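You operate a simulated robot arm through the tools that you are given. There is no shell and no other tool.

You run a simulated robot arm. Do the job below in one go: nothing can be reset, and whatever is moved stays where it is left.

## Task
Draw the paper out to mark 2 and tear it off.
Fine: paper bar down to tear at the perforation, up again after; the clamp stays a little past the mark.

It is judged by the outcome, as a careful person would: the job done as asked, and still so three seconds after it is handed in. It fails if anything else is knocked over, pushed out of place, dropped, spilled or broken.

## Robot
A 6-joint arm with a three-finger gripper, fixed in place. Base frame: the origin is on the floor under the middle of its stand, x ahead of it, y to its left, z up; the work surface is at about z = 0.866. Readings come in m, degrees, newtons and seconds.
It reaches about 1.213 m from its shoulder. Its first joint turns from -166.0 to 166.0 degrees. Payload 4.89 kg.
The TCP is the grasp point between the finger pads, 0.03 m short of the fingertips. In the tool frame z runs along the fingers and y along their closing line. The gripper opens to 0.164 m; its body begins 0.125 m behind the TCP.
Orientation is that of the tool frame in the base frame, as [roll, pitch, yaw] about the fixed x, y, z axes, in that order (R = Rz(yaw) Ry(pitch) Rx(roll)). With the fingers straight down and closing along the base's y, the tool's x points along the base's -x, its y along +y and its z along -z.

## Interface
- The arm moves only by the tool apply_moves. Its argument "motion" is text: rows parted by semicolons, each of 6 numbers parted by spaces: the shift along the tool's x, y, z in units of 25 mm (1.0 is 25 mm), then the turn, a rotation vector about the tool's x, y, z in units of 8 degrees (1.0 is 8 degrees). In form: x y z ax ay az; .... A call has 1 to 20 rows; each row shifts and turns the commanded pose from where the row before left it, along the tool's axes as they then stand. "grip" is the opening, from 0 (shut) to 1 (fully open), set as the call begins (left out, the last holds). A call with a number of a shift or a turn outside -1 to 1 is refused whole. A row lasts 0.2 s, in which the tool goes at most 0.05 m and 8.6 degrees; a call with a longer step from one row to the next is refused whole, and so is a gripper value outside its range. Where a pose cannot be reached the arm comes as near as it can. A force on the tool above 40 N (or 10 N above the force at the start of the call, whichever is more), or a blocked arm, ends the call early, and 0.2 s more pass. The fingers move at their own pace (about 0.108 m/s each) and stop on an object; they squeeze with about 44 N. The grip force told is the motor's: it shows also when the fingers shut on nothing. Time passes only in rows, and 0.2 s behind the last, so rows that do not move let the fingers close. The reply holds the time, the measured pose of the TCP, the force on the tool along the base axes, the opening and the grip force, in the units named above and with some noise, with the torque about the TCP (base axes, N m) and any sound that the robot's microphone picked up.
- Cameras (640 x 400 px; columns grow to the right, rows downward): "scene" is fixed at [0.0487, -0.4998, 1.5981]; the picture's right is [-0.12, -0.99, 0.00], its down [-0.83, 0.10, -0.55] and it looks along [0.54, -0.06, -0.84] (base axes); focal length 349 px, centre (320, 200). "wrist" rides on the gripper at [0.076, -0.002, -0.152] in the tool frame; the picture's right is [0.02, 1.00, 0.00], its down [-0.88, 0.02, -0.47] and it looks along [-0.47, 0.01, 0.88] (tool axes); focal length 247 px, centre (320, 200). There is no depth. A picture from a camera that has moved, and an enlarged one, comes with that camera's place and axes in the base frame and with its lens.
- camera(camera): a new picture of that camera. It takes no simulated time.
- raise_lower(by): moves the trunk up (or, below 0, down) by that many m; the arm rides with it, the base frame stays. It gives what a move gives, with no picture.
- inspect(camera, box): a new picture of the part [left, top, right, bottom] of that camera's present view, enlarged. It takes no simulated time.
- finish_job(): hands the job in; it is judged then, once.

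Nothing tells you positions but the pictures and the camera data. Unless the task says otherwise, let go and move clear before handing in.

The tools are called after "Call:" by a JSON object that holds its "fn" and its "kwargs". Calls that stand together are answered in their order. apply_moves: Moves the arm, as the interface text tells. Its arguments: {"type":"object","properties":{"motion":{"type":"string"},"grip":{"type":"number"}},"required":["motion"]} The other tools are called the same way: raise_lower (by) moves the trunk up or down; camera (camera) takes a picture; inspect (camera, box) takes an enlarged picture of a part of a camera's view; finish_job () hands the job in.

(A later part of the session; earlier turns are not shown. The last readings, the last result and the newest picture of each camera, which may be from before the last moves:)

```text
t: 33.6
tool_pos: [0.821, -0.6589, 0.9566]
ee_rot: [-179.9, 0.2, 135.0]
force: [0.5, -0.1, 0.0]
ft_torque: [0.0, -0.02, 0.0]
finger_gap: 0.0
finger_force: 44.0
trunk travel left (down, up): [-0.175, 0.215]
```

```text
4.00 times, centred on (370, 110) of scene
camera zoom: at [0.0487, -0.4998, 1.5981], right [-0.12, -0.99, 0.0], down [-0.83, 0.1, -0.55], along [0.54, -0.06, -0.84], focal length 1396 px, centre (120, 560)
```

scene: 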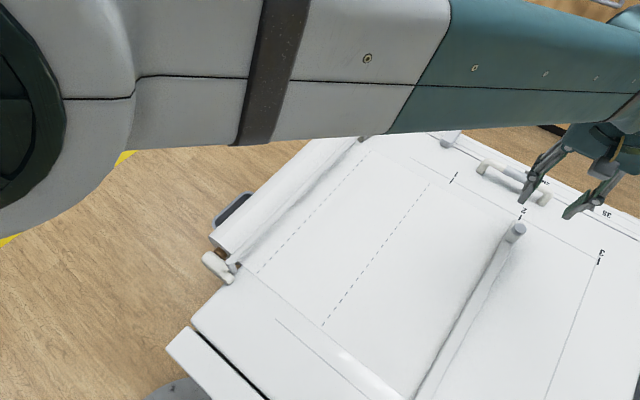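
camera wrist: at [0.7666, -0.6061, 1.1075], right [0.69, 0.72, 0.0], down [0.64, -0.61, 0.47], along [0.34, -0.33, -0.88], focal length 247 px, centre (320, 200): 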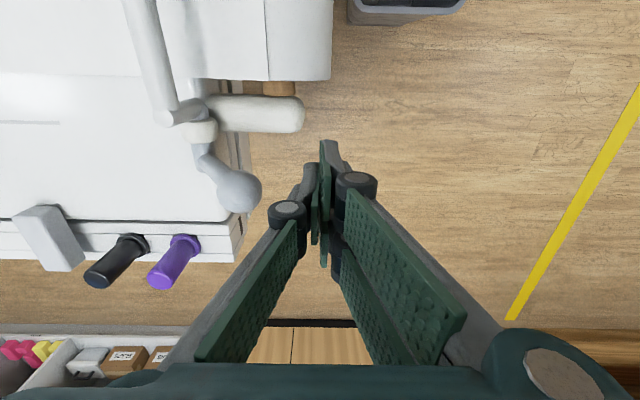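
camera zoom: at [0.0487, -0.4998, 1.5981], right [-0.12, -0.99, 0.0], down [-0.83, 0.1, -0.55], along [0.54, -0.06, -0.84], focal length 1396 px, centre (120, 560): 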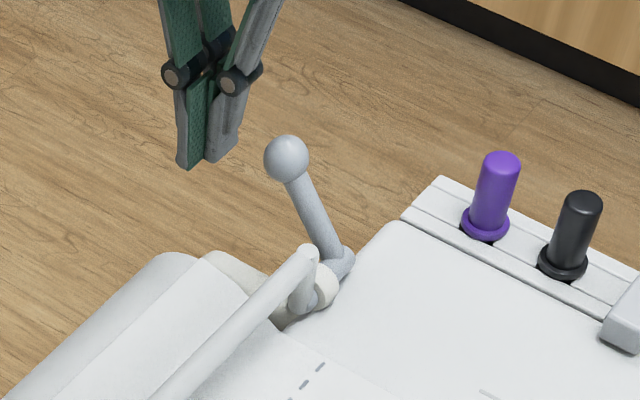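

The fingers are level with the ball and lined up with it. I'll push it slowly toward the table.

Call:
{"fn": "apply_moves", "kwargs": {"motion": "0 -0.3 0 0 0 0; 0 -0.3 0 0 0 0; 0 -0.3 0 0 0 0; 0 -0.3 0 0 0 0; 0 -0.3 0 0 0 0; 0 -0.3 0 0 0 0; 0 -0.3 0 0 0 0; 0 0 0 0 0 0"}}

Call:
{"fn": "camera", "kwargs": {"camera": "wrist"}}

Call:
{"fn": "inspect", "kwargs": {"camera": "scene", "box": [300, 60, 440, 160]}}

```text
t: 34.8
tool_pos: [0.8013, -0.6786, 0.9577]
ee_rot: [179.9, 0.1, 135.2]
force: [5.2, 14.4, 15.0]
ft_torque: [-0.27, 0.22, -0.08]
finger_gap: 0.0
finger_force: 43.9
trunk travel left (down, up): [-0.175, 0.215]
stopped in row 5: the force on the tool passed its limit at 47 N (the readings are from after the stop); the commanded pose is now the measured one
```

```text
taken
camera wrist: at [0.7455, -0.6269, 1.1092], right [0.69, 0.73, 0.0], down [0.64, -0.61, 0.48], along [0.35, -0.33, -0.88], focal length 247 px, centre (320, 200)
```

wrist: 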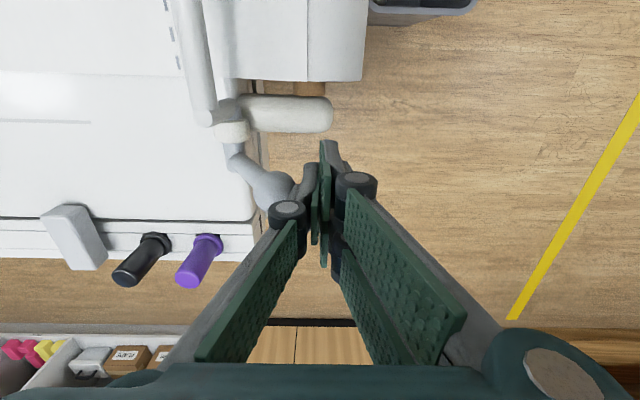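

```text
4.00 times, centred on (370, 110) of scene
camera zoom: at [0.0487, -0.4998, 1.5981], right [-0.12, -0.99, 0.0], down [-0.83, 0.1, -0.55], along [0.54, -0.06, -0.84], focal length 1396 px, centre (120, 560)
```

zoom: 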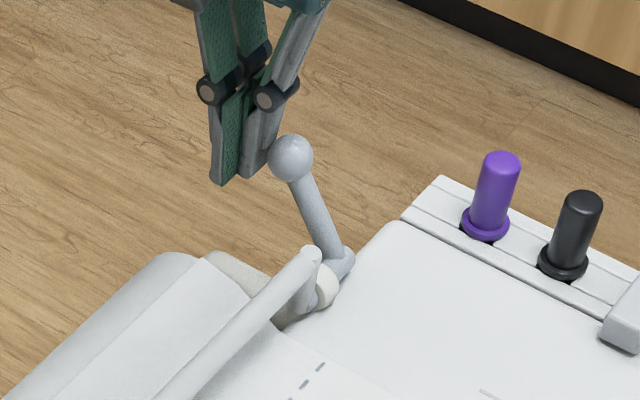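

The contact stopped at 47 N and the ball barely moved. It climbs as it swings, so a level push also drags against it. I'll push along the arc (forward and up) more slowly and see whether it turns.

Call:
{"fn": "apply_moves", "kwargs": {"motion": "0 -0.06 -0.06 0 0 0; 0 -0.08 -0.06 0 0 0; 0 -0.08 -0.06 0 0 0; 0 -0.08 -0.06 0 0 0; 0 -0.08 -0.06 0 0 0; 0 0 0 0 0 0"}}

Call:
{"fn": "inspect", "kwargs": {"camera": "scene", "box": [300, 60, 440, 160]}}

Call:
{"fn": "inspect", "kwargs": {"camera": "wrist", "box": [160, 60, 360, 260]}}

```text
t: 36.2
tool_pos: [0.7942, -0.6869, 0.9646]
ee_rot: [179.8, 0.2, 135.2]
force: [3.8, 14.9, 19.0]
ft_torque: [-0.34, 0.24, -0.13]
finger_gap: 0.0
finger_force: 43.9
trunk travel left (down, up): [-0.175, 0.215]
```

```text
4.00 times, centred on (370, 110) of scene
camera zoom: at [0.0487, -0.4998, 1.5981], right [-0.12, -0.99, 0.0], down [-0.83, 0.1, -0.55], along [0.54, -0.06, -0.84], focal length 1396 px, centre (120, 560)
```

zoom: 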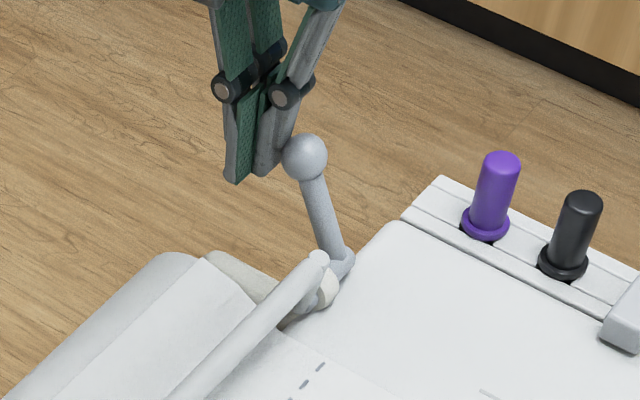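

```text
2.00 times, centred on (260, 160) of wrist
camera zoom: at [0.7381, -0.6349, 1.1162], right [0.69, 0.72, 0.0], down [0.64, -0.61, 0.48], along [0.35, -0.33, -0.88], focal length 494 px, centre (440, 280)
```

zoom: 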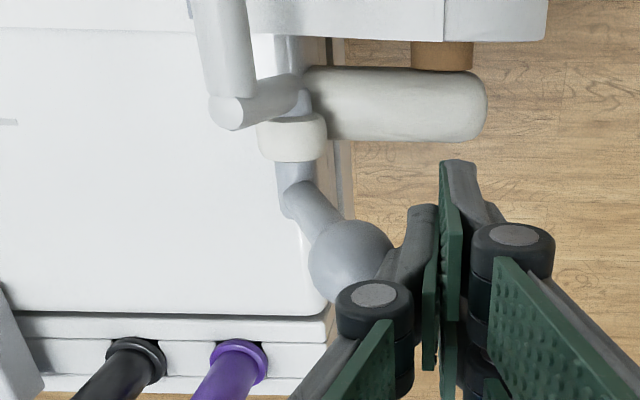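

It turns: the rod is swinging forward with the lever. I'll keep following the arc over the top.

Call:
{"fn": "apply_moves", "kwargs": {"motion": "0 -0.1 -0.08 0 0 0; 0 -0.12 -0.06 0 0 0; 0 -0.12 -0.05 0 0 0; 0 -0.12 -0.05 0 0 0; 0 -0.12 -0.04 0 0 0; 0 -0.12 -0.04 0 0 0; 0 -0.12 -0.03 0 0 0; 0 -0.12 -0.03 0 0 0; 0 -0.12 -0.02 0 0 0; 0 -0.12 -0.02 0 0 0; 0 -0.12 -0.01 0 0 0; 0 -0.12 0 0 0 0; 0 -0.12 0 0 0 0; 0 -0.12 0 0 0 0; 0 0 0 0 0 0"}}

Call:
{"fn": "inspect", "kwargs": {"camera": "scene", "box": [300, 60, 440, 160]}}

Call:
{"fn": "inspect", "kwargs": {"camera": "wrist", "box": [160, 60, 360, 260]}}

```text
t: 39.4
tool_pos: [0.7642, -0.7176, 0.9737]
ee_rot: [179.9, 0.1, 135.3]
force: [0.5, 0.7, -0.2]
ft_torque: [0.03, -0.02, 0.06]
finger_gap: 0.0
finger_force: 43.8
trunk travel left (down, up): [-0.175, 0.215]
```

```text
4.00 times, centred on (370, 110) of scene
camera zoom: at [0.0487, -0.4998, 1.5981], right [-0.12, -0.99, 0.0], down [-0.83, 0.1, -0.55], along [0.54, -0.06, -0.84], focal length 1396 px, centre (120, 560)
```

zoom: 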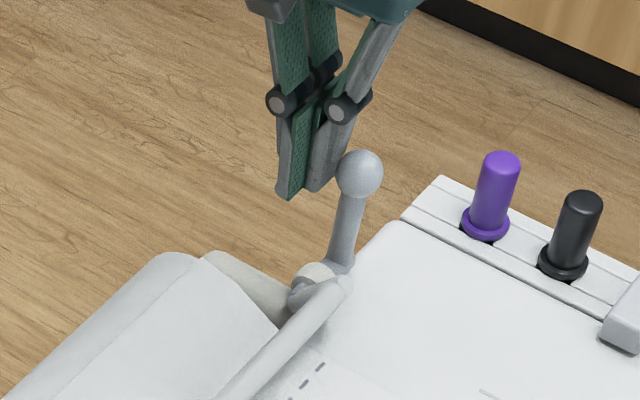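

```text
2.00 times, centred on (260, 160) of wrist
camera zoom: at [0.7086, -0.6648, 1.1258], right [0.69, 0.72, 0.0], down [0.64, -0.61, 0.48], along [0.35, -0.33, -0.88], focal length 494 px, centre (440, 280)
```

zoom: 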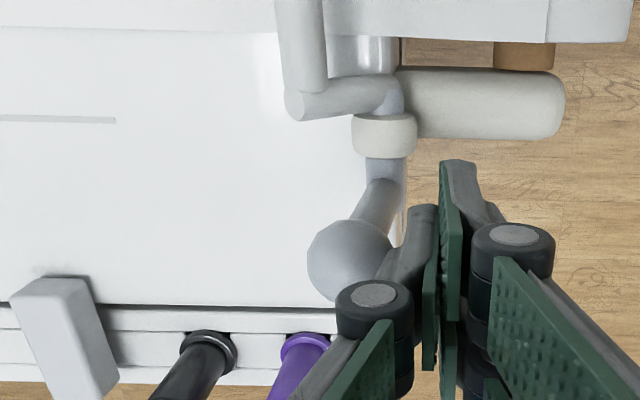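

The lever is past vertical and moves freely, with the rod leaning forward over the perforation. I'll continue following it down to the stop.

Call:
{"fn": "apply_moves", "kwargs": {"motion": "0 -0.12 0 0 0 0; 0 -0.12 0.02 0 0 0; 0 -0.12 0.02 0 0 0; 0 -0.12 0.03 0 0 0; 0 -0.12 0.03 0 0 0; 0 -0.12 0.04 0 0 0; 0 -0.12 0.04 0 0 0; 0 -0.12 0.05 0 0 0; 0 -0.12 0.05 0 0 0; 0 -0.12 0.06 0 0 0; 0 -0.12 0.06 0 0 0; 0 -0.12 0.07 0 0 0; 0 0 0 0 0 0"}}

Call:
{"fn": "inspect", "kwargs": {"camera": "scene", "box": [300, 60, 440, 160]}}

Call:
{"fn": "inspect", "kwargs": {"camera": "wrist", "box": [160, 60, 360, 260]}}

```text
t: 42.2
tool_pos: [0.7392, -0.7436, 0.9639]
ee_rot: [179.9, 0.1, 135.2]
force: [0.3, 0.0, 0.1]
ft_torque: [-0.01, 0.04, 0.04]
finger_gap: 0.0
finger_force: 43.5
trunk travel left (down, up): [-0.175, 0.215]
```

```text
4.00 times, centred on (370, 110) of scene
camera zoom: at [0.0487, -0.4998, 1.5981], right [-0.12, -0.99, 0.0], down [-0.83, 0.1, -0.55], along [0.54, -0.06, -0.84], focal length 1396 px, centre (120, 560)
```

zoom: 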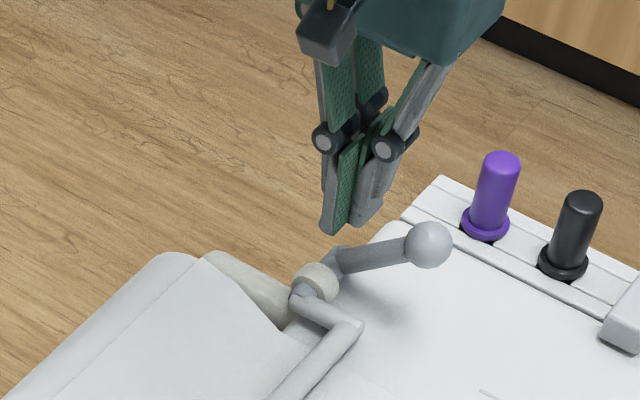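

```text
2.00 times, centred on (260, 160) of wrist
camera zoom: at [0.6835, -0.691, 1.1148], right [0.69, 0.72, 0.0], down [0.64, -0.61, 0.48], along [0.35, -0.33, -0.88], focal length 494 px, centre (440, 280)
```

zoom: 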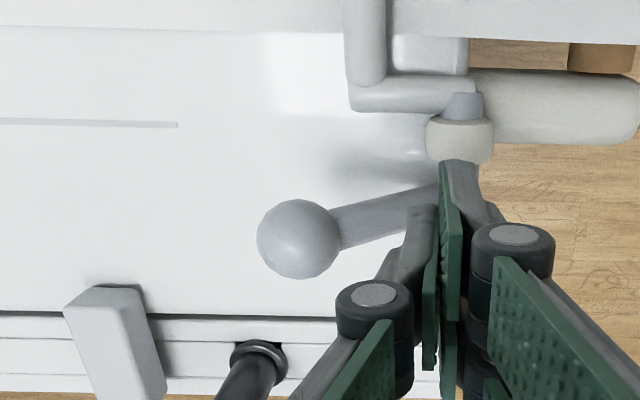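

The lever went over-centre and dropped on its own. The bar now lies forward on the paper. I'll lift the gripper clear and check the bar and perforation.

Call:
{"fn": "apply_moves", "kwargs": {"motion": "0 0.2 -0.5 0 0 0; 0 0 -1 0 0 0; 0 0 -1 0 0 0; 0 0 -1 0 0 0; 0 0 -0.7 0 0 0; 0 0 0 0 0 0"}}

Call:
{"fn": "camera", "kwargs": {"camera": "scene"}}

Call:
{"fn": "inspect", "kwargs": {"camera": "scene", "box": [335, 90, 425, 160]}}

Call:
{"fn": "inspect", "kwargs": {"camera": "scene", "box": [195, 230, 285, 290]}}

Call:
{"fn": "camera", "kwargs": {"camera": "wrist"}}

```text
t: 43.6
tool_pos: [0.7421, -0.7389, 1.0697]
ee_rot: [179.9, 0.1, 135.2]
force: [-0.6, 0.4, 0.4]
ft_torque: [-0.02, -0.01, 0.0]
finger_gap: 0.0
finger_force: 43.8
trunk travel left (down, up): [-0.175, 0.215]
```

```text
taken
```

scene: 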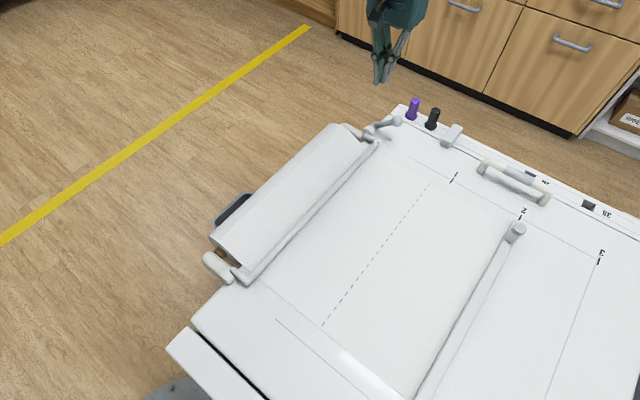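

```text
5.71 times, centred on (380, 125) of scene
camera zoom: at [0.0487, -0.4998, 1.5981], right [-0.12, -0.99, 0.0], down [-0.83, 0.1, -0.55], along [0.54, -0.06, -0.84], focal length 1994 px, centre (-23, 629)
```

zoom: 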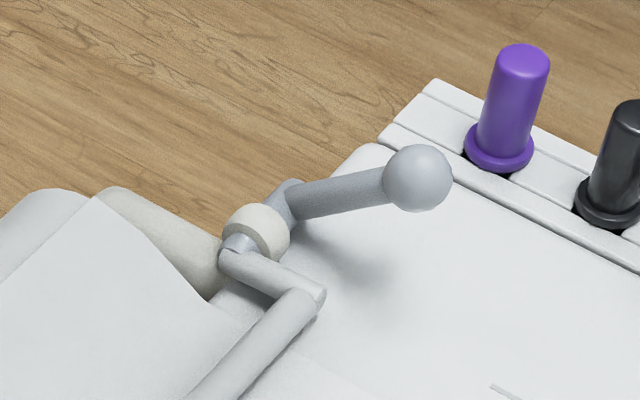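

```text
6.67 times, centred on (240, 260) of scene
camera zoom: at [0.0487, -0.4998, 1.5981], right [-0.12, -0.99, 0.0], down [-0.83, 0.1, -0.55], along [0.54, -0.06, -0.84], focal length 2326 px, centre (853, -200)
```

zoom: 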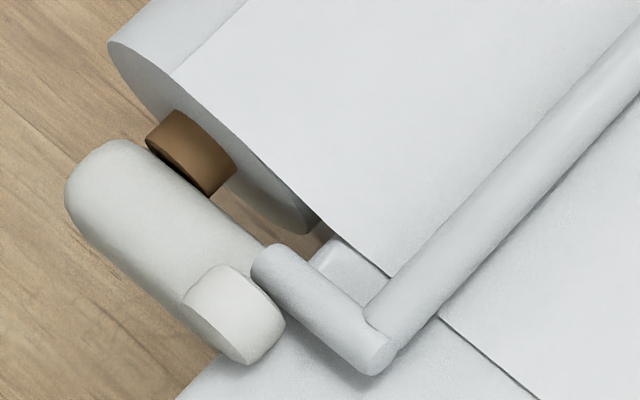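

```text
taken
camera wrist: at [0.6863, -0.6862, 1.2205], right [0.69, 0.72, 0.0], down [0.64, -0.61, 0.48], along [0.35, -0.33, -0.88], focal length 247 px, centre (320, 200)
```

wrist: 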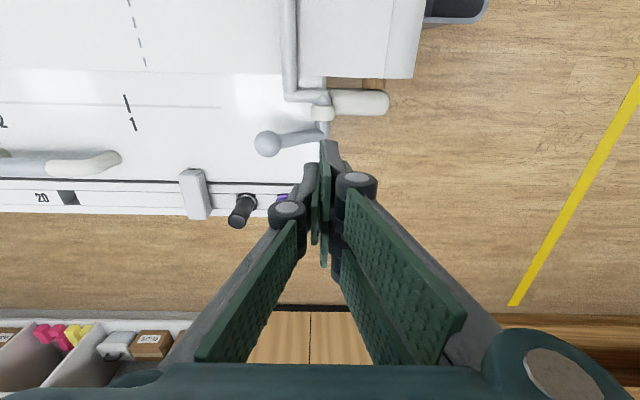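

The bar lies across the paper at about s = 0.036, covering the perforation. Before pulling, I'll check closely that it is fully down.

Call:
{"fn": "inspect", "kwargs": {"camera": "wrist", "box": [230, 40, 400, 170]}}

Call:
{"fn": "inspect", "kwargs": {"camera": "wrist", "box": [240, 0, 340, 80]}}

Call:
{"fn": "inspect", "kwargs": {"camera": "scene", "box": [240, 180, 320, 240]}}

```text
3.08 times, centred on (315, 105) of wrist
camera zoom: at [0.6863, -0.6862, 1.2205], right [0.69, 0.72, 0.0], down [0.64, -0.61, 0.48], along [0.35, -0.33, -0.88], focal length 760 px, centre (335, 492)
```

zoom: 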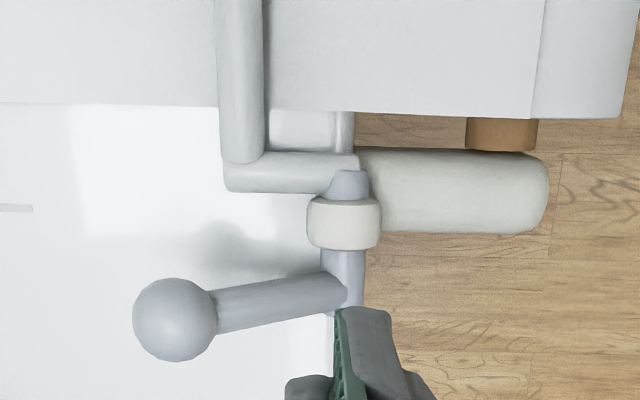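

```text
5.00 times, centred on (290, 40) of wrist
camera zoom: at [0.6863, -0.6862, 1.2205], right [0.69, 0.72, 0.0], down [0.64, -0.61, 0.48], along [0.35, -0.33, -0.88], focal length 1235 px, centre (470, 1000)
```

zoom: 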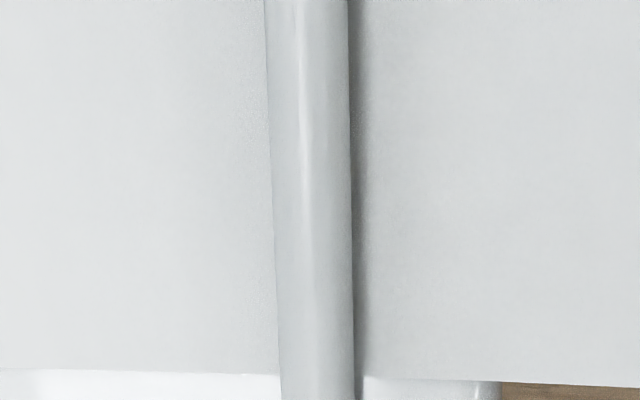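

```text
6.67 times, centred on (280, 210) of scene
camera zoom: at [0.0487, -0.4998, 1.5981], right [-0.12, -0.99, 0.0], down [-0.83, 0.1, -0.55], along [0.54, -0.06, -0.84], focal length 2326 px, centre (587, 133)
```

zoom: 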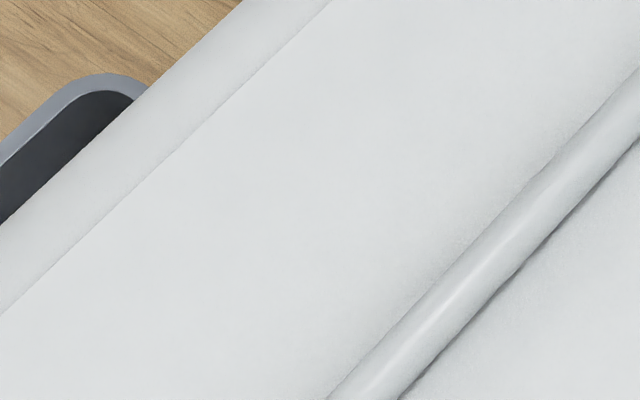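

Both views agree the rod rests on the paper (centre about 12 mm up, radius about 10 mm). I'll go back over the peg with the fingers partly open.

Call:
{"fn": "apply_moves", "kwargs": {"motion": "0.2 -0.5 0 0 0 0; 0.23 -0.9 0 0 0 0; 0.24 -0.95 0 0 0 0; 0.24 -0.95 0 0 0 0; 0.24 -0.95 0 0 0 0; 0.24 -0.95 0 0 0 0; 0.24 -0.95 0 0 0 0; 0.24 -0.95 0 0 0 0; 0.24 -0.95 0 0 0 0; 0.24 -0.95 0 0 0 0; 0.24 -0.95 0 0 0 0; 0.24 -0.95 0 0 0 0; 0.24 -0.95 0 0 0 0; 0.24 -0.95 0 0 0 0; 0.24 -0.95 0 0 0 0; 0.24 -0.95 0 0 0 0; 0.24 -0.95 0 0 0 0; 0.23 -0.95 0 0 0 0; 0.15 -0.88 0 0 0 0; 0 0 0 0 0 -0.025", "grip": 0.4}}

Call:
{"fn": "camera", "kwargs": {"camera": "wrist"}}

Call:
{"fn": "camera", "kwargs": {"camera": "scene"}}

```text
t: 47.8
tool_pos: [0.355, -0.9715, 1.0674]
ee_rot: [179.9, 0.1, 135.4]
force: [-0.6, 0.3, 0.2]
ft_torque: [0.05, -0.01, 0.01]
finger_gap: 0.0655
finger_force: 0.1
trunk travel left (down, up): [-0.175, 0.215]
```

```text
taken
camera wrist: at [0.2992, -0.9195, 1.2181], right [0.69, 0.73, 0.0], down [0.64, -0.61, 0.48], along [0.35, -0.32, -0.88], focal length 247 px, centre (320, 200)
```

wrist: 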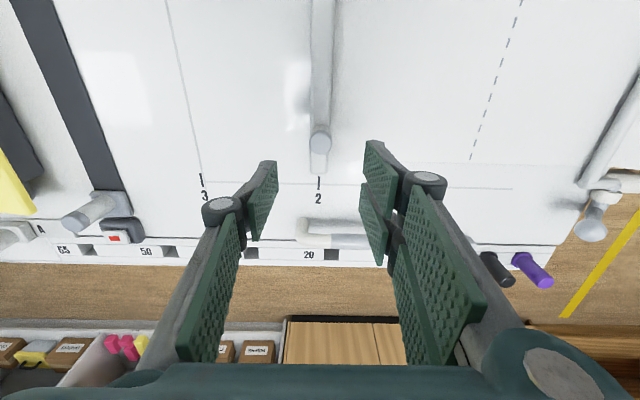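

```text
taken
```

scene: 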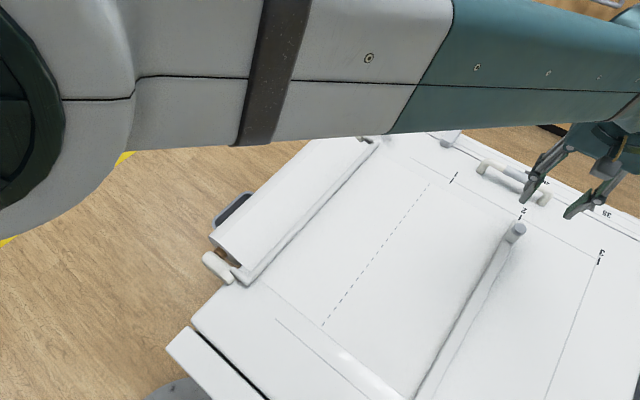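

I'm back over the peg in the same spot where I released it. I'll go down and close on it again.

Call:
{"fn": "apply_moves", "kwargs": {"motion": "0 0 0.3 0 0 0.05; 0 0 0.7 0 0 0; 0 0 0.9 0 0 0; 0 0 0.9 0 0 0; 0 0 0.8 0 0 0; 0 0 0.6 0 0 0; 0 0 0.5 0 0 0; 0 0 0.5 0 0 0; 0 0 0.35 0 0 0; 0 0 0.2 0 0 0; 0 0 0 0 0 0"}}

Call:
{"fn": "inspect", "kwargs": {"camera": "wrist", "box": [220, 80, 440, 280]}}

```text
t: 50.2
tool_pos: [0.3553, -0.9722, 0.9223]
ee_rot: [179.9, 0.2, 134.9]
force: [-0.2, 0.0, 0.3]
ft_torque: [-0.01, -0.01, 0.0]
finger_gap: 0.0655
finger_force: 0.2
trunk travel left (down, up): [-0.175, 0.215]
```

```text
2.00 times, centred on (330, 180) of wrist
camera zoom: at [0.3002, -0.9194, 1.0737], right [0.69, 0.72, 0.0], down [0.63, -0.61, 0.48], along [0.34, -0.33, -0.88], focal length 494 px, centre (300, 240)
```

zoom: 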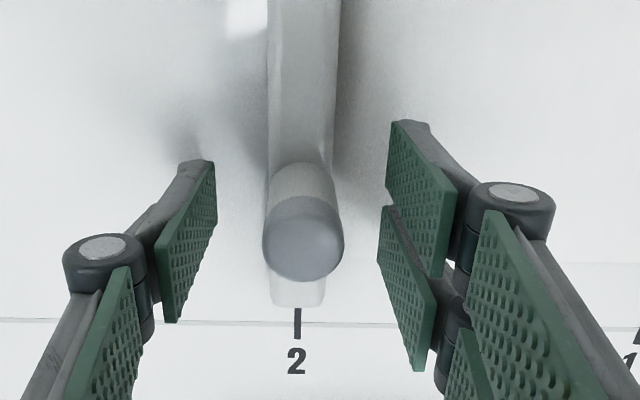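

Call:
{"fn": "apply_moves", "kwargs": {"motion": "0 0 0 0 0 0; 0 0 0 0 0 0; 0 0 0 0 0 0; 0 0 0 0 0 0", "grip": 0.08}}

```text
t: 51.2
tool_pos: [0.3546, -0.9726, 0.9225]
ee_rot: [179.9, 0.1, 135.0]
force: [0.7, -0.5, -1.7]
ft_torque: [-0.01, -0.03, -0.03]
finger_gap: 0.025
finger_force: 44.5
trunk travel left (down, up): [-0.175, 0.215]
```

I'm holding the peg again with the bar down. I'll pull gently in the draw direction to tear at the perforation, a centimetre to begin with.

Call:
{"fn": "apply_moves", "kwargs": {"motion": "0 -0.08 0 0 0 0; 0 -0.08 0 0 0 0; 0 -0.08 0 0 0 0; 0 -0.08 0 0 0 0; 0 -0.08 0 0 0 0; 0 0 0 0 0 0"}}

Call:
{"fn": "camera", "kwargs": {"camera": "scene"}}

Call:
{"fn": "inspect", "kwargs": {"camera": "scene", "box": [220, 150, 460, 350]}}

```text
t: 52.6
tool_pos: [0.348, -0.9794, 0.9232]
ee_rot: [179.9, 0.2, 135.0]
force: [5.0, 10.7, 1.5]
ft_torque: [0.49, -0.02, -0.04]
finger_gap: 0.0247
finger_force: 44.8
trunk travel left (down, up): [-0.175, 0.215]
```

```text
taken
```

scene: 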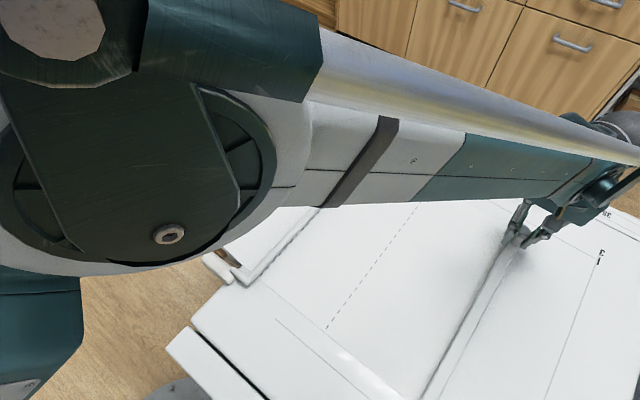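

```text
2.00 times, centred on (340, 250) of scene
camera zoom: at [0.0487, -0.4998, 1.5981], right [-0.12, -0.99, 0.0], down [-0.83, 0.1, -0.55], along [0.54, -0.06, -0.84], focal length 698 px, centre (280, 100)
```

zoom: 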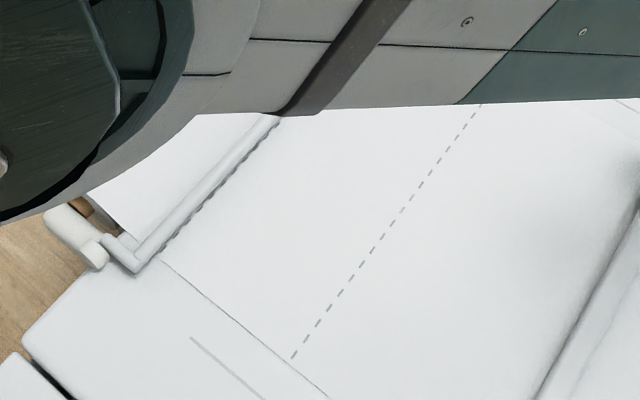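

Call:
{"fn": "inspect", "kwargs": {"camera": "scene", "box": [235, 210, 325, 290]}}

```text
5.00 times, centred on (280, 250) of scene
camera zoom: at [0.0487, -0.4998, 1.5981], right [-0.12, -0.99, 0.0], down [-0.83, 0.1, -0.55], along [0.54, -0.06, -0.84], focal length 1745 px, centre (520, -50)
```

zoom: 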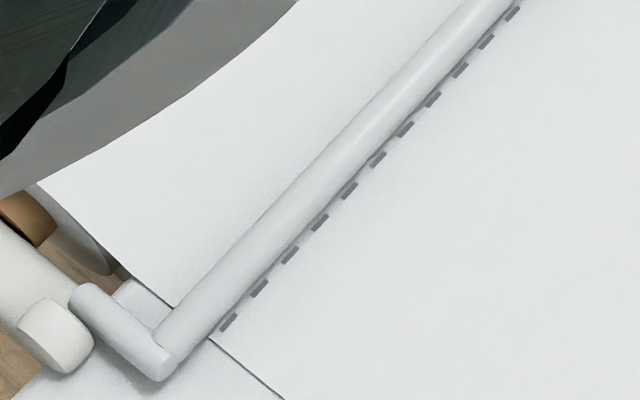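

The perforation is now right at the bar's front edge, with about 11 N of tension building. I'll pull a bit more and watch the force.

Call:
{"fn": "apply_moves", "kwargs": {"motion": "0 -0.08 0 0 0 0; 0 -0.08 0 0 0 0; 0 -0.08 0 0 0 0; 0 0 0 0 0 0"}}

Call:
{"fn": "inspect", "kwargs": {"camera": "scene", "box": [235, 210, 325, 290]}}

```text
t: 53.6
tool_pos: [0.343, -0.9842, 0.9226]
ee_rot: [179.9, 0.1, 134.9]
force: [-4.1, 2.5, -1.0]
ft_torque: [-0.49, -0.04, -0.13]
finger_gap: 0.0249
finger_force: 44.8
trunk travel left (down, up): [-0.175, 0.215]
```

```text
5.00 times, centred on (280, 250) of scene
camera zoom: at [0.0487, -0.4998, 1.5981], right [-0.12, -0.99, 0.0], down [-0.83, 0.1, -0.55], along [0.54, -0.06, -0.84], focal length 1745 px, centre (520, -50)
```

zoom: 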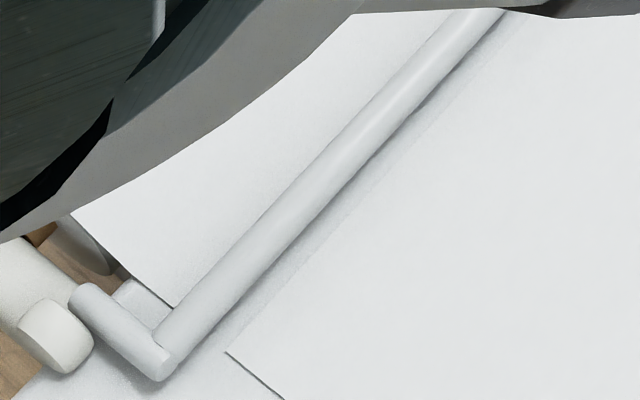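

The sheet has torn cleanly at the perforation, and the clamp sits about 18 mm past mark 2. Now I'll release the peg gently, rise, and return to the lever.

Call:
{"fn": "apply_moves", "kwargs": {"motion": "0 0 0 0 0 0; 0 0 0 0 0 0; 0 0 0 0 0 0; 0 0 -0.3 0 0 0; 0 0 -0.7 0 0 0; 0 0 -1 0 0 0; 0 0 -1 0 0 0; 0 0 -1 0 0 0; 0 0 -1 0 0 0; 0 0 -0.8 0 0 0; 0 0 0 0 0 0", "grip": 0.4}}

Call:
{"fn": "camera", "kwargs": {"camera": "wrist"}}

Call:
{"fn": "camera", "kwargs": {"camera": "scene"}}

```text
t: 56.0
tool_pos: [0.3425, -0.9835, 1.0692]
ee_rot: [179.9, 0.1, 135.0]
force: [0.6, -0.2, 0.2]
ft_torque: [-0.07, -0.02, 0.01]
finger_gap: 0.0656
finger_force: 0.1
trunk travel left (down, up): [-0.175, 0.215]
```

```text
taken
camera wrist: at [0.2878, -0.9311, 1.2198], right [0.69, 0.72, 0.0], down [0.63, -0.61, 0.48], along [0.34, -0.33, -0.88], focal length 247 px, centre (320, 200)
```

wrist: 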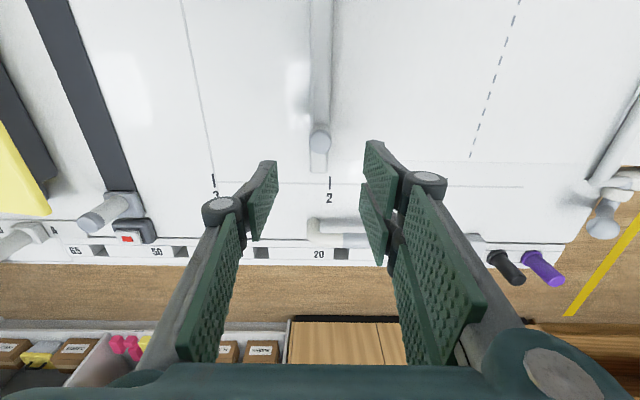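

```text
taken
```

scene: 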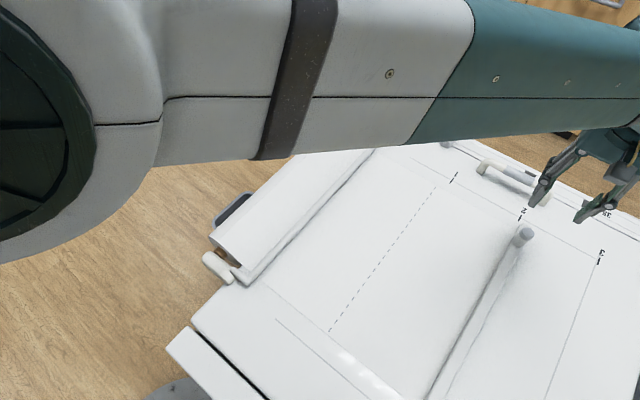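

The clamp stayed just past mark 2. Next I'll bring the closed fingers to the front side of the lever ball, high first.

Call:
{"fn": "apply_moves", "kwargs": {"motion": "-0.2 0.5 0 0 0 0; -0.35 0.9 0 0 0 0; -0.38 0.95 0 0 0 0; -0.38 0.95 0 0 0 0; -0.38 0.95 0 0 0 0; -0.38 0.95 0 0 0 0; -0.38 0.95 0 0 0 0; -0.38 0.95 0 0 0 0; -0.38 0.95 0 0 0 0; -0.38 0.95 0 0 0 0; -0.38 0.95 0 0 0 0; -0.38 0.95 0 0 0 0; -0.38 0.95 0 0 0 0; -0.38 0.9 0 0 0 0; 0 0 0 0 0 0", "grip": 0.0}}

Call:
{"fn": "camera", "kwargs": {"camera": "wrist"}}

Call:
{"fn": "camera", "kwargs": {"camera": "scene"}}

```text
t: 59.2
tool_pos: [0.6595, -0.8462, 1.0689]
ee_rot: [179.9, 0.0, 135.0]
force: [0.4, 0.2, 0.3]
ft_torque: [-0.03, 0.05, 0.04]
finger_gap: 0.0
finger_force: 43.8
trunk travel left (down, up): [-0.175, 0.215]
```

```text
taken
camera wrist: at [0.6043, -0.7942, 1.2201], right [0.69, 0.72, 0.0], down [0.63, -0.61, 0.48], along [0.34, -0.33, -0.88], focal length 247 px, centre (320, 200)
```

wrist: 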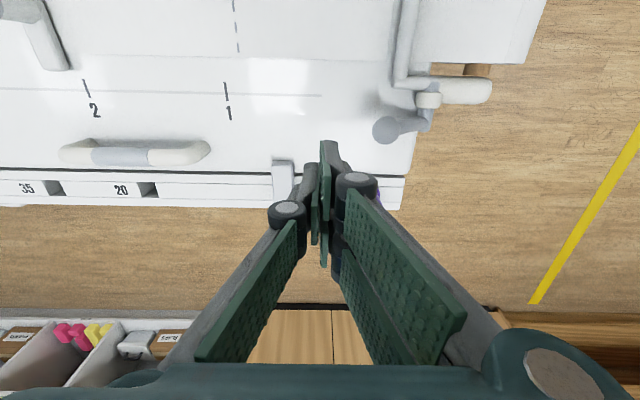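

```text
taken
```

scene: 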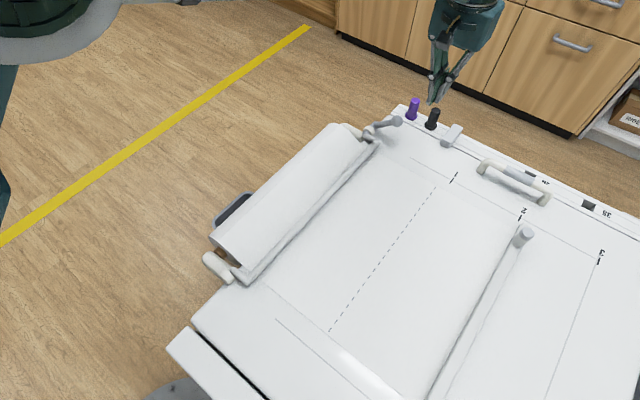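

The fingers are in front of the ball (ball at s = 0.059, w = 1.049, z about 0.93), with about 2 cm to the markers. I'll go down carefully beside it.

Call:
{"fn": "apply_moves", "kwargs": {"motion": "0.2 0 0.6 0 0 0; 0 0 0.7 0 0 0; 0 0 0.7 0 0 0; 0 0 0.7 0 0 0; 0 0 0.6 0 0 0; 0 0 0 0 0 0"}}

Call:
{"fn": "camera", "kwargs": {"camera": "wrist"}}

Call:
{"fn": "inspect", "kwargs": {"camera": "scene", "box": [340, 60, 480, 160]}}

```text
t: 60.6
tool_pos: [0.6552, -0.8456, 0.9863]
ee_rot: [179.9, 0.1, 135.0]
force: [-0.5, 0.1, -0.6]
ft_torque: [0.05, 0.02, -0.02]
finger_gap: 0.0003
finger_force: 43.8
trunk travel left (down, up): [-0.175, 0.215]
```

```text
taken
camera wrist: at [0.6006, -0.7918, 1.1377], right [0.69, 0.72, 0.0], down [0.63, -0.61, 0.47], along [0.34, -0.33, -0.88], focal length 247 px, centre (320, 200)
```

wrist: 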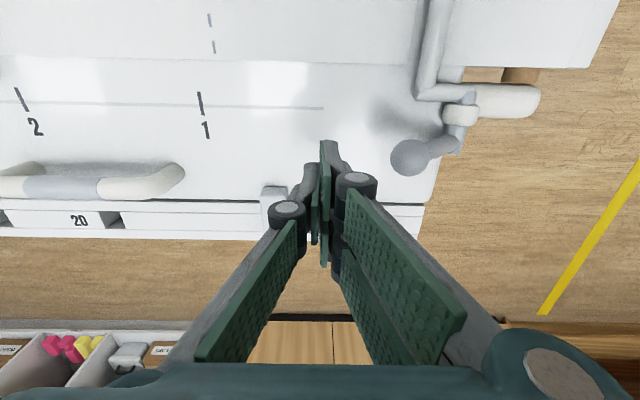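

```text
4.00 times, centred on (410, 110) of scene
camera zoom: at [0.0487, -0.4998, 1.5981], right [-0.12, -0.99, 0.0], down [-0.83, 0.1, -0.55], along [0.54, -0.06, -0.84], focal length 1396 px, centre (-40, 560)
```

zoom: 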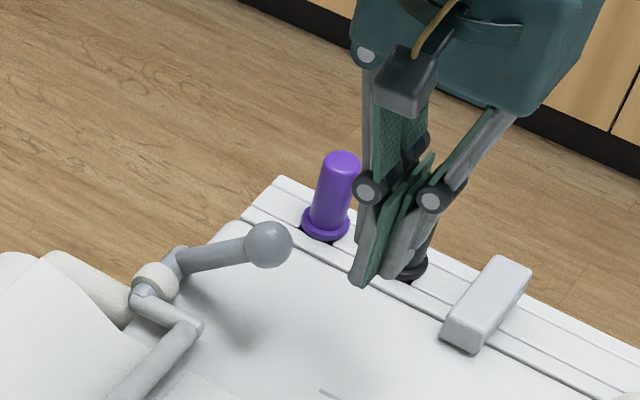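

Call:
{"fn": "apply_moves", "kwargs": {"motion": "0 0 0.5 0 0 0; 0 0 0.5 0 0 0; 0 0 0.5 0 0 0; 0 0 0.15 0 0 0; 0 0.3 0 0 0 0; 0 0.3 0 0 0 0; 0 0.3 0 0 0 0; 0 0 0 0 0 0"}}

Call:
{"fn": "inspect", "kwargs": {"camera": "wrist", "box": [260, 60, 460, 260]}}

Call:
{"fn": "inspect", "kwargs": {"camera": "scene", "box": [340, 60, 480, 160]}}

```text
t: 62.4
tool_pos: [0.6731, -0.8283, 0.944]
ee_rot: [180.0, 0.1, 135.0]
force: [0.7, 0.2, 0.3]
ft_torque: [-0.04, -0.04, 0.0]
finger_gap: 0.0002
finger_force: 44.0
trunk travel left (down, up): [-0.175, 0.215]
```

```text
2.00 times, centred on (360, 160) of wrist
camera zoom: at [0.618, -0.7754, 1.0959], right [0.69, 0.72, 0.0], down [0.63, -0.61, 0.48], along [0.34, -0.33, -0.88], focal length 494 px, centre (240, 280)
```

zoom: 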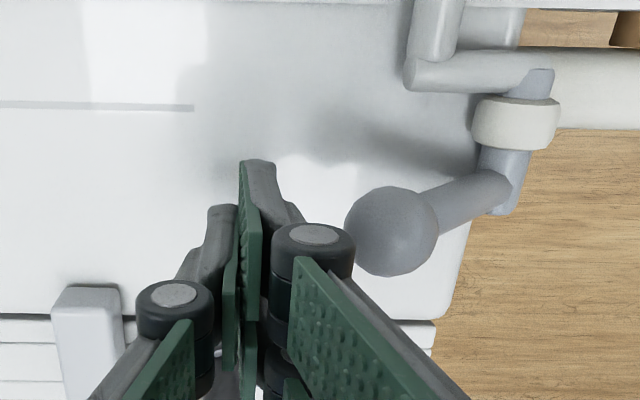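

```text
4.00 times, centred on (410, 110) of scene
camera zoom: at [0.0487, -0.4998, 1.5981], right [-0.12, -0.99, 0.0], down [-0.83, 0.1, -0.55], along [0.54, -0.06, -0.84], focal length 1396 px, centre (-40, 560)
```

zoom: 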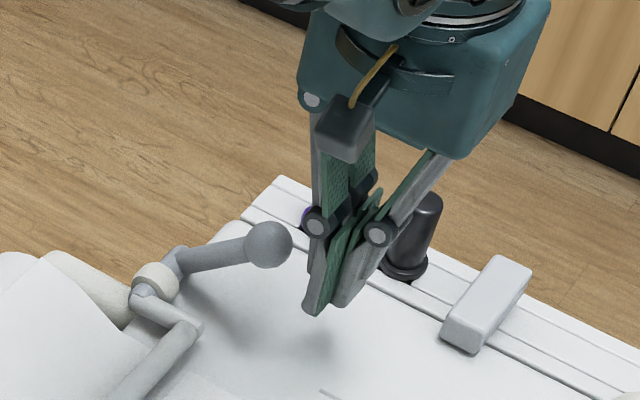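

The finger is lined up on the ball with about 18 mm to go. I'll make contact gently.

Call:
{"fn": "apply_moves", "kwargs": {"motion": "0 0.14 0 0 0 0; 0 0.14 0 0 0 0; 0 0.12 0 0 0 0; 0 0.1 0 0 0 0; 0 0.08 0 0 0 0; 0 0.08 -0.04 0 0 0; 0 0 0 0 0 0"}}

Call:
{"fn": "inspect", "kwargs": {"camera": "scene", "box": [340, 60, 480, 160]}}

Call:
{"fn": "inspect", "kwargs": {"camera": "wrist", "box": [260, 60, 460, 260]}}

```text
t: 64.0
tool_pos: [0.6845, -0.8161, 0.9461]
ee_rot: [179.9, 0.1, 135.0]
force: [-0.3, -0.7, 1.3]
ft_torque: [0.01, -0.02, 0.03]
finger_gap: 0.0003
finger_force: 43.8
trunk travel left (down, up): [-0.175, 0.215]
```

```text
4.00 times, centred on (410, 110) of scene
camera zoom: at [0.0487, -0.4998, 1.5981], right [-0.12, -0.99, 0.0], down [-0.83, 0.1, -0.55], along [0.54, -0.06, -0.84], focal length 1396 px, centre (-40, 560)
```

zoom: 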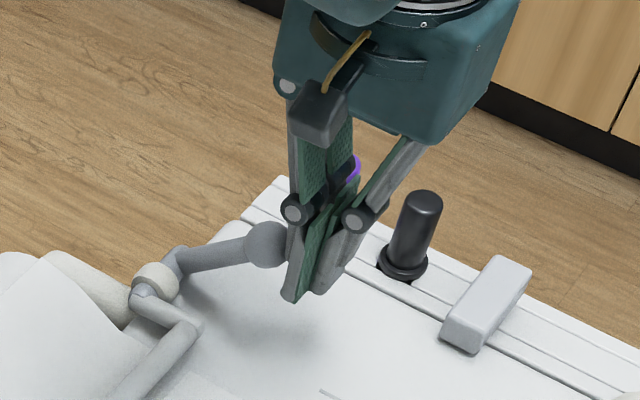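

```text
2.00 times, centred on (360, 160) of wrist
camera zoom: at [0.6299, -0.764, 1.097], right [0.69, 0.72, 0.0], down [0.63, -0.61, 0.48], along [0.34, -0.33, -0.88], focal length 494 px, centre (240, 280)
```

zoom: 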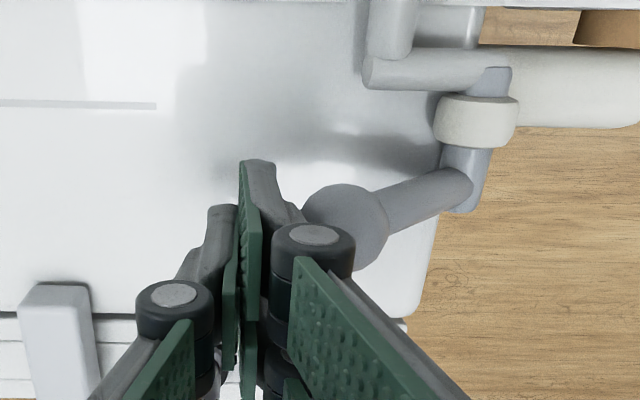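

I'm just about touching. Now I'll push the ball back along its arc, up and toward the roll.

Call:
{"fn": "apply_moves", "kwargs": {"motion": "0 0.1 -0.05 0 0 0; 0 0.1 -0.07 0 0 0; 0 0.09 -0.08 0 0 0; 0 0.09 -0.08 0 0 0; 0 0.09 -0.07 0 0 0; 0 0.09 -0.07 0 0 0; 0 0.09 -0.07 0 0 0; 0 0.09 -0.06 0 0 0; 0 0.09 -0.06 0 0 0; 0 0.09 -0.06 0 0 0; 0 0 0 0 0 0"}}

Call:
{"fn": "inspect", "kwargs": {"camera": "scene", "box": [340, 60, 480, 160]}}

Call:
{"fn": "inspect", "kwargs": {"camera": "wrist", "box": [260, 60, 460, 260]}}

```text
t: 66.4
tool_pos: [0.7002, -0.8017, 0.9634]
ee_rot: [179.8, 0.2, 135.0]
force: [-2.2, -2.2, 1.1]
ft_torque: [0.0, 0.01, 0.0]
finger_gap: 0.0
finger_force: 44.1
trunk travel left (down, up): [-0.175, 0.215]
```

```text
4.00 times, centred on (410, 110) of scene
camera zoom: at [0.0487, -0.4998, 1.5981], right [-0.12, -0.99, 0.0], down [-0.83, 0.1, -0.55], along [0.54, -0.06, -0.84], focal length 1396 px, centre (-40, 560)
```

zoom: 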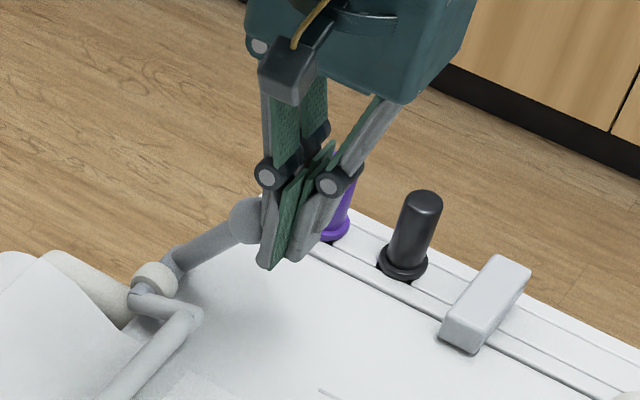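

```text
2.00 times, centred on (360, 160) of wrist
camera zoom: at [0.6452, -0.748, 1.114], right [0.69, 0.72, 0.0], down [0.63, -0.61, 0.48], along [0.34, -0.33, -0.88], focal length 494 px, centre (240, 280)
```

zoom: 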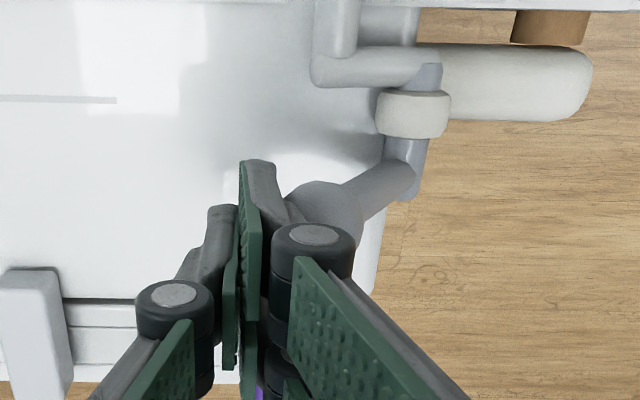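

It moves easily with about 3 N. I'll continue over the top.

Call:
{"fn": "apply_moves", "kwargs": {"motion": "0 0.12 -0.06 0 0 0; 0 0.12 -0.05 0 0 0; 0 0.12 -0.05 0 0 0; 0 0.12 -0.04 0 0 0; 0 0.12 -0.04 0 0 0; 0 0.12 -0.03 0 0 0; 0 0.12 -0.03 0 0 0; 0 0.12 -0.02 0 0 0; 0 0.12 -0.01 0 0 0; 0 0.12 0 0 0 0; 0 0.12 0 0 0 0; 0 0.12 0 0 0 0; 0 0 0 0 0 0"}}

Call:
{"fn": "inspect", "kwargs": {"camera": "scene", "box": [320, 60, 460, 160]}}

Call:
{"fn": "inspect", "kwargs": {"camera": "wrist", "box": [260, 60, 460, 260]}}

```text
t: 68.7
tool_pos: [0.7198, -0.7779, 0.9734]
ee_rot: [179.9, 0.0, 134.8]
force: [-12.4, 0.1, 20.2]
ft_torque: [0.49, -0.08, 0.27]
finger_gap: 0.0001
finger_force: 44.0
trunk travel left (down, up): [-0.175, 0.215]
stopped in row 11: the force on the tool passed its limit at 40 N (the readings are from after the stop); the commanded pose is now the measured one
```

```text
4.00 times, centred on (390, 110) of scene
camera zoom: at [0.0487, -0.4998, 1.5981], right [-0.12, -0.99, 0.0], down [-0.83, 0.1, -0.55], along [0.54, -0.06, -0.84], focal length 1396 px, centre (40, 560)
```

zoom: 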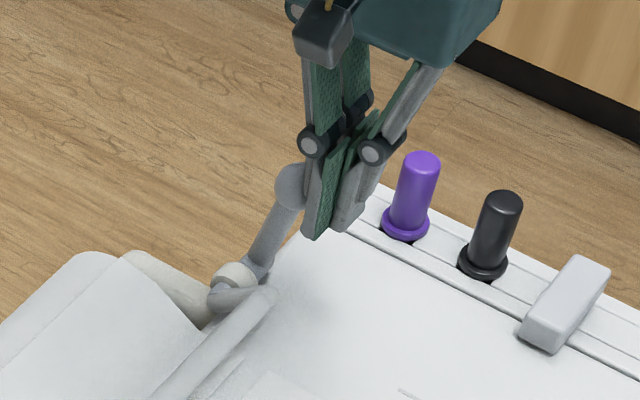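

```text
2.00 times, centred on (360, 160) of wrist
camera zoom: at [0.6642, -0.7266, 1.1249], right [0.69, 0.72, 0.0], down [0.63, -0.61, 0.48], along [0.34, -0.33, -0.88], focal length 494 px, centre (240, 280)
```

zoom: 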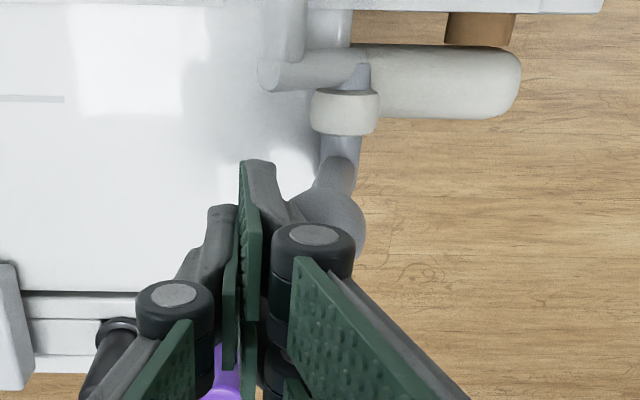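

It stopped at 40 N near vertical with 20 N upward: the ball is riding up under the knuckle. I'll raise the tool about 1 cm so the lower fingertip does the pushing.

Call:
{"fn": "apply_moves", "kwargs": {"motion": "0 0 -0.1 0 0 0; 0 0 -0.1 0 0 0; 0 0 -0.1 0 0 0; 0 0 -0.1 0 0 0; 0 0 0 0 0 0"}}

Call:
{"fn": "inspect", "kwargs": {"camera": "scene", "box": [320, 60, 460, 160]}}

```text
t: 69.9
tool_pos: [0.7223, -0.7797, 0.9832]
ee_rot: [179.9, 0.1, 135.0]
force: [-0.4, -1.7, -0.2]
ft_torque: [-0.01, 0.0, 0.0]
finger_gap: 0.0002
finger_force: 44.0
trunk travel left (down, up): [-0.175, 0.215]
```

```text
4.00 times, centred on (390, 110) of scene
camera zoom: at [0.0487, -0.4998, 1.5981], right [-0.12, -0.99, 0.0], down [-0.83, 0.1, -0.55], along [0.54, -0.06, -0.84], focal length 1396 px, centre (40, 560)
```

zoom: 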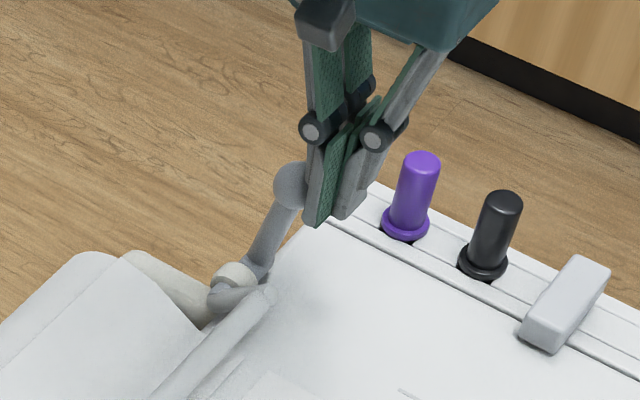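

Call:
{"fn": "apply_moves", "kwargs": {"motion": "0 0.08 -0.03 0 0 0; 0 0.08 -0.03 0 0 0; 0 0.08 -0.03 0 0 0; 0 0.08 -0.03 0 0 0; 0 0.08 -0.02 0 0 0; 0 0.08 -0.02 0 0 0; 0 0.08 -0.01 0 0 0; 0 0.08 -0.01 0 0 0; 0 0.08 0 0 0 0; 0 0.08 0 0 0 0; 0 0 0 0 0 0"}}

Call:
{"fn": "inspect", "kwargs": {"camera": "scene", "box": [320, 60, 460, 160]}}

Call:
{"fn": "inspect", "kwargs": {"camera": "wrist", "box": [260, 60, 460, 260]}}

```text
t: 72.3
tool_pos: [0.7357, -0.7645, 0.9866]
ee_rot: [179.9, 0.1, 135.0]
force: [-0.2, -0.1, 0.5]
ft_torque: [-0.04, 0.02, 0.03]
finger_gap: 0.0
finger_force: 44.0
trunk travel left (down, up): [-0.175, 0.215]
```

```text
4.00 times, centred on (390, 110) of scene
camera zoom: at [0.0487, -0.4998, 1.5981], right [-0.12, -0.99, 0.0], down [-0.83, 0.1, -0.55], along [0.54, -0.06, -0.84], focal length 1396 px, centre (40, 560)
```

zoom: 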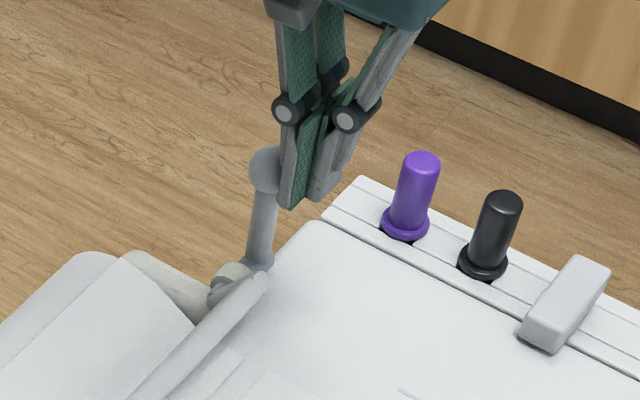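

```text
2.00 times, centred on (360, 160) of wrist
camera zoom: at [0.6806, -0.7124, 1.1377], right [0.69, 0.72, 0.0], down [0.63, -0.61, 0.47], along [0.34, -0.33, -0.88], focal length 494 px, centre (240, 280)
```

zoom: 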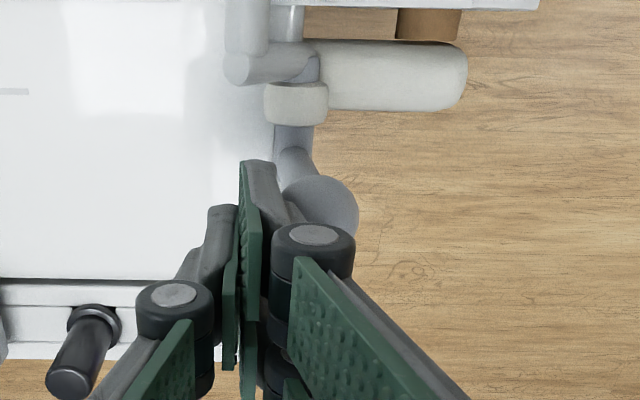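

The lever is now just past vertical toward the up side. I'll keep following it back to its rest.

Call:
{"fn": "apply_moves", "kwargs": {"motion": "0 0.1 0 0 0 0; 0 0.11 0.01 0 0 0; 0 0.11 0.02 0 0 0; 0 0.11 0.02 0 0 0; 0 0.11 0.03 0 0 0; 0 0.11 0.03 0 0 0; 0 0.11 0.04 0 0 0; 0 0.11 0.05 0 0 0; 0 0.11 0.05 0 0 0; 0 0.11 0.06 0 0 0; 0 0.11 0.06 0 0 0; 0 0.11 0.06 0 0 0; 0 0 0 0 0 0"}}

Call:
{"fn": "inspect", "kwargs": {"camera": "scene", "box": [320, 60, 460, 160]}}

Call:
{"fn": "inspect", "kwargs": {"camera": "wrist", "box": [260, 60, 460, 260]}}

```text
t: 75.1
tool_pos: [0.7594, -0.7423, 0.975]
ee_rot: [179.9, 0.1, 134.9]
force: [0.8, 0.9, 0.2]
ft_torque: [0.01, 0.0, -0.01]
finger_gap: 0.0
finger_force: 43.5
trunk travel left (down, up): [-0.175, 0.215]
```

```text
4.00 times, centred on (390, 110) of scene
camera zoom: at [0.0487, -0.4998, 1.5981], right [-0.12, -0.99, 0.0], down [-0.83, 0.1, -0.55], along [0.54, -0.06, -0.84], focal length 1396 px, centre (40, 560)
```

zoom: 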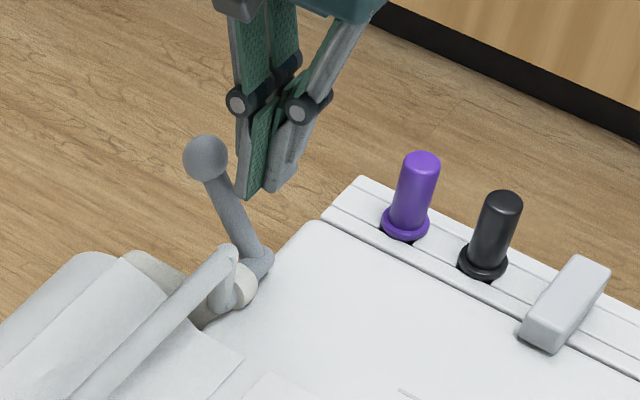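

```text
2.00 times, centred on (360, 160) of wrist
camera zoom: at [0.7041, -0.6895, 1.1271], right [0.69, 0.72, 0.0], down [0.63, -0.61, 0.47], along [0.34, -0.33, -0.88], focal length 494 px, centre (240, 280)
```

zoom: 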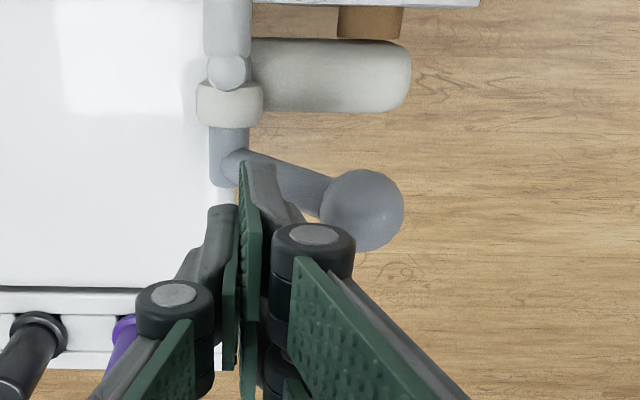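

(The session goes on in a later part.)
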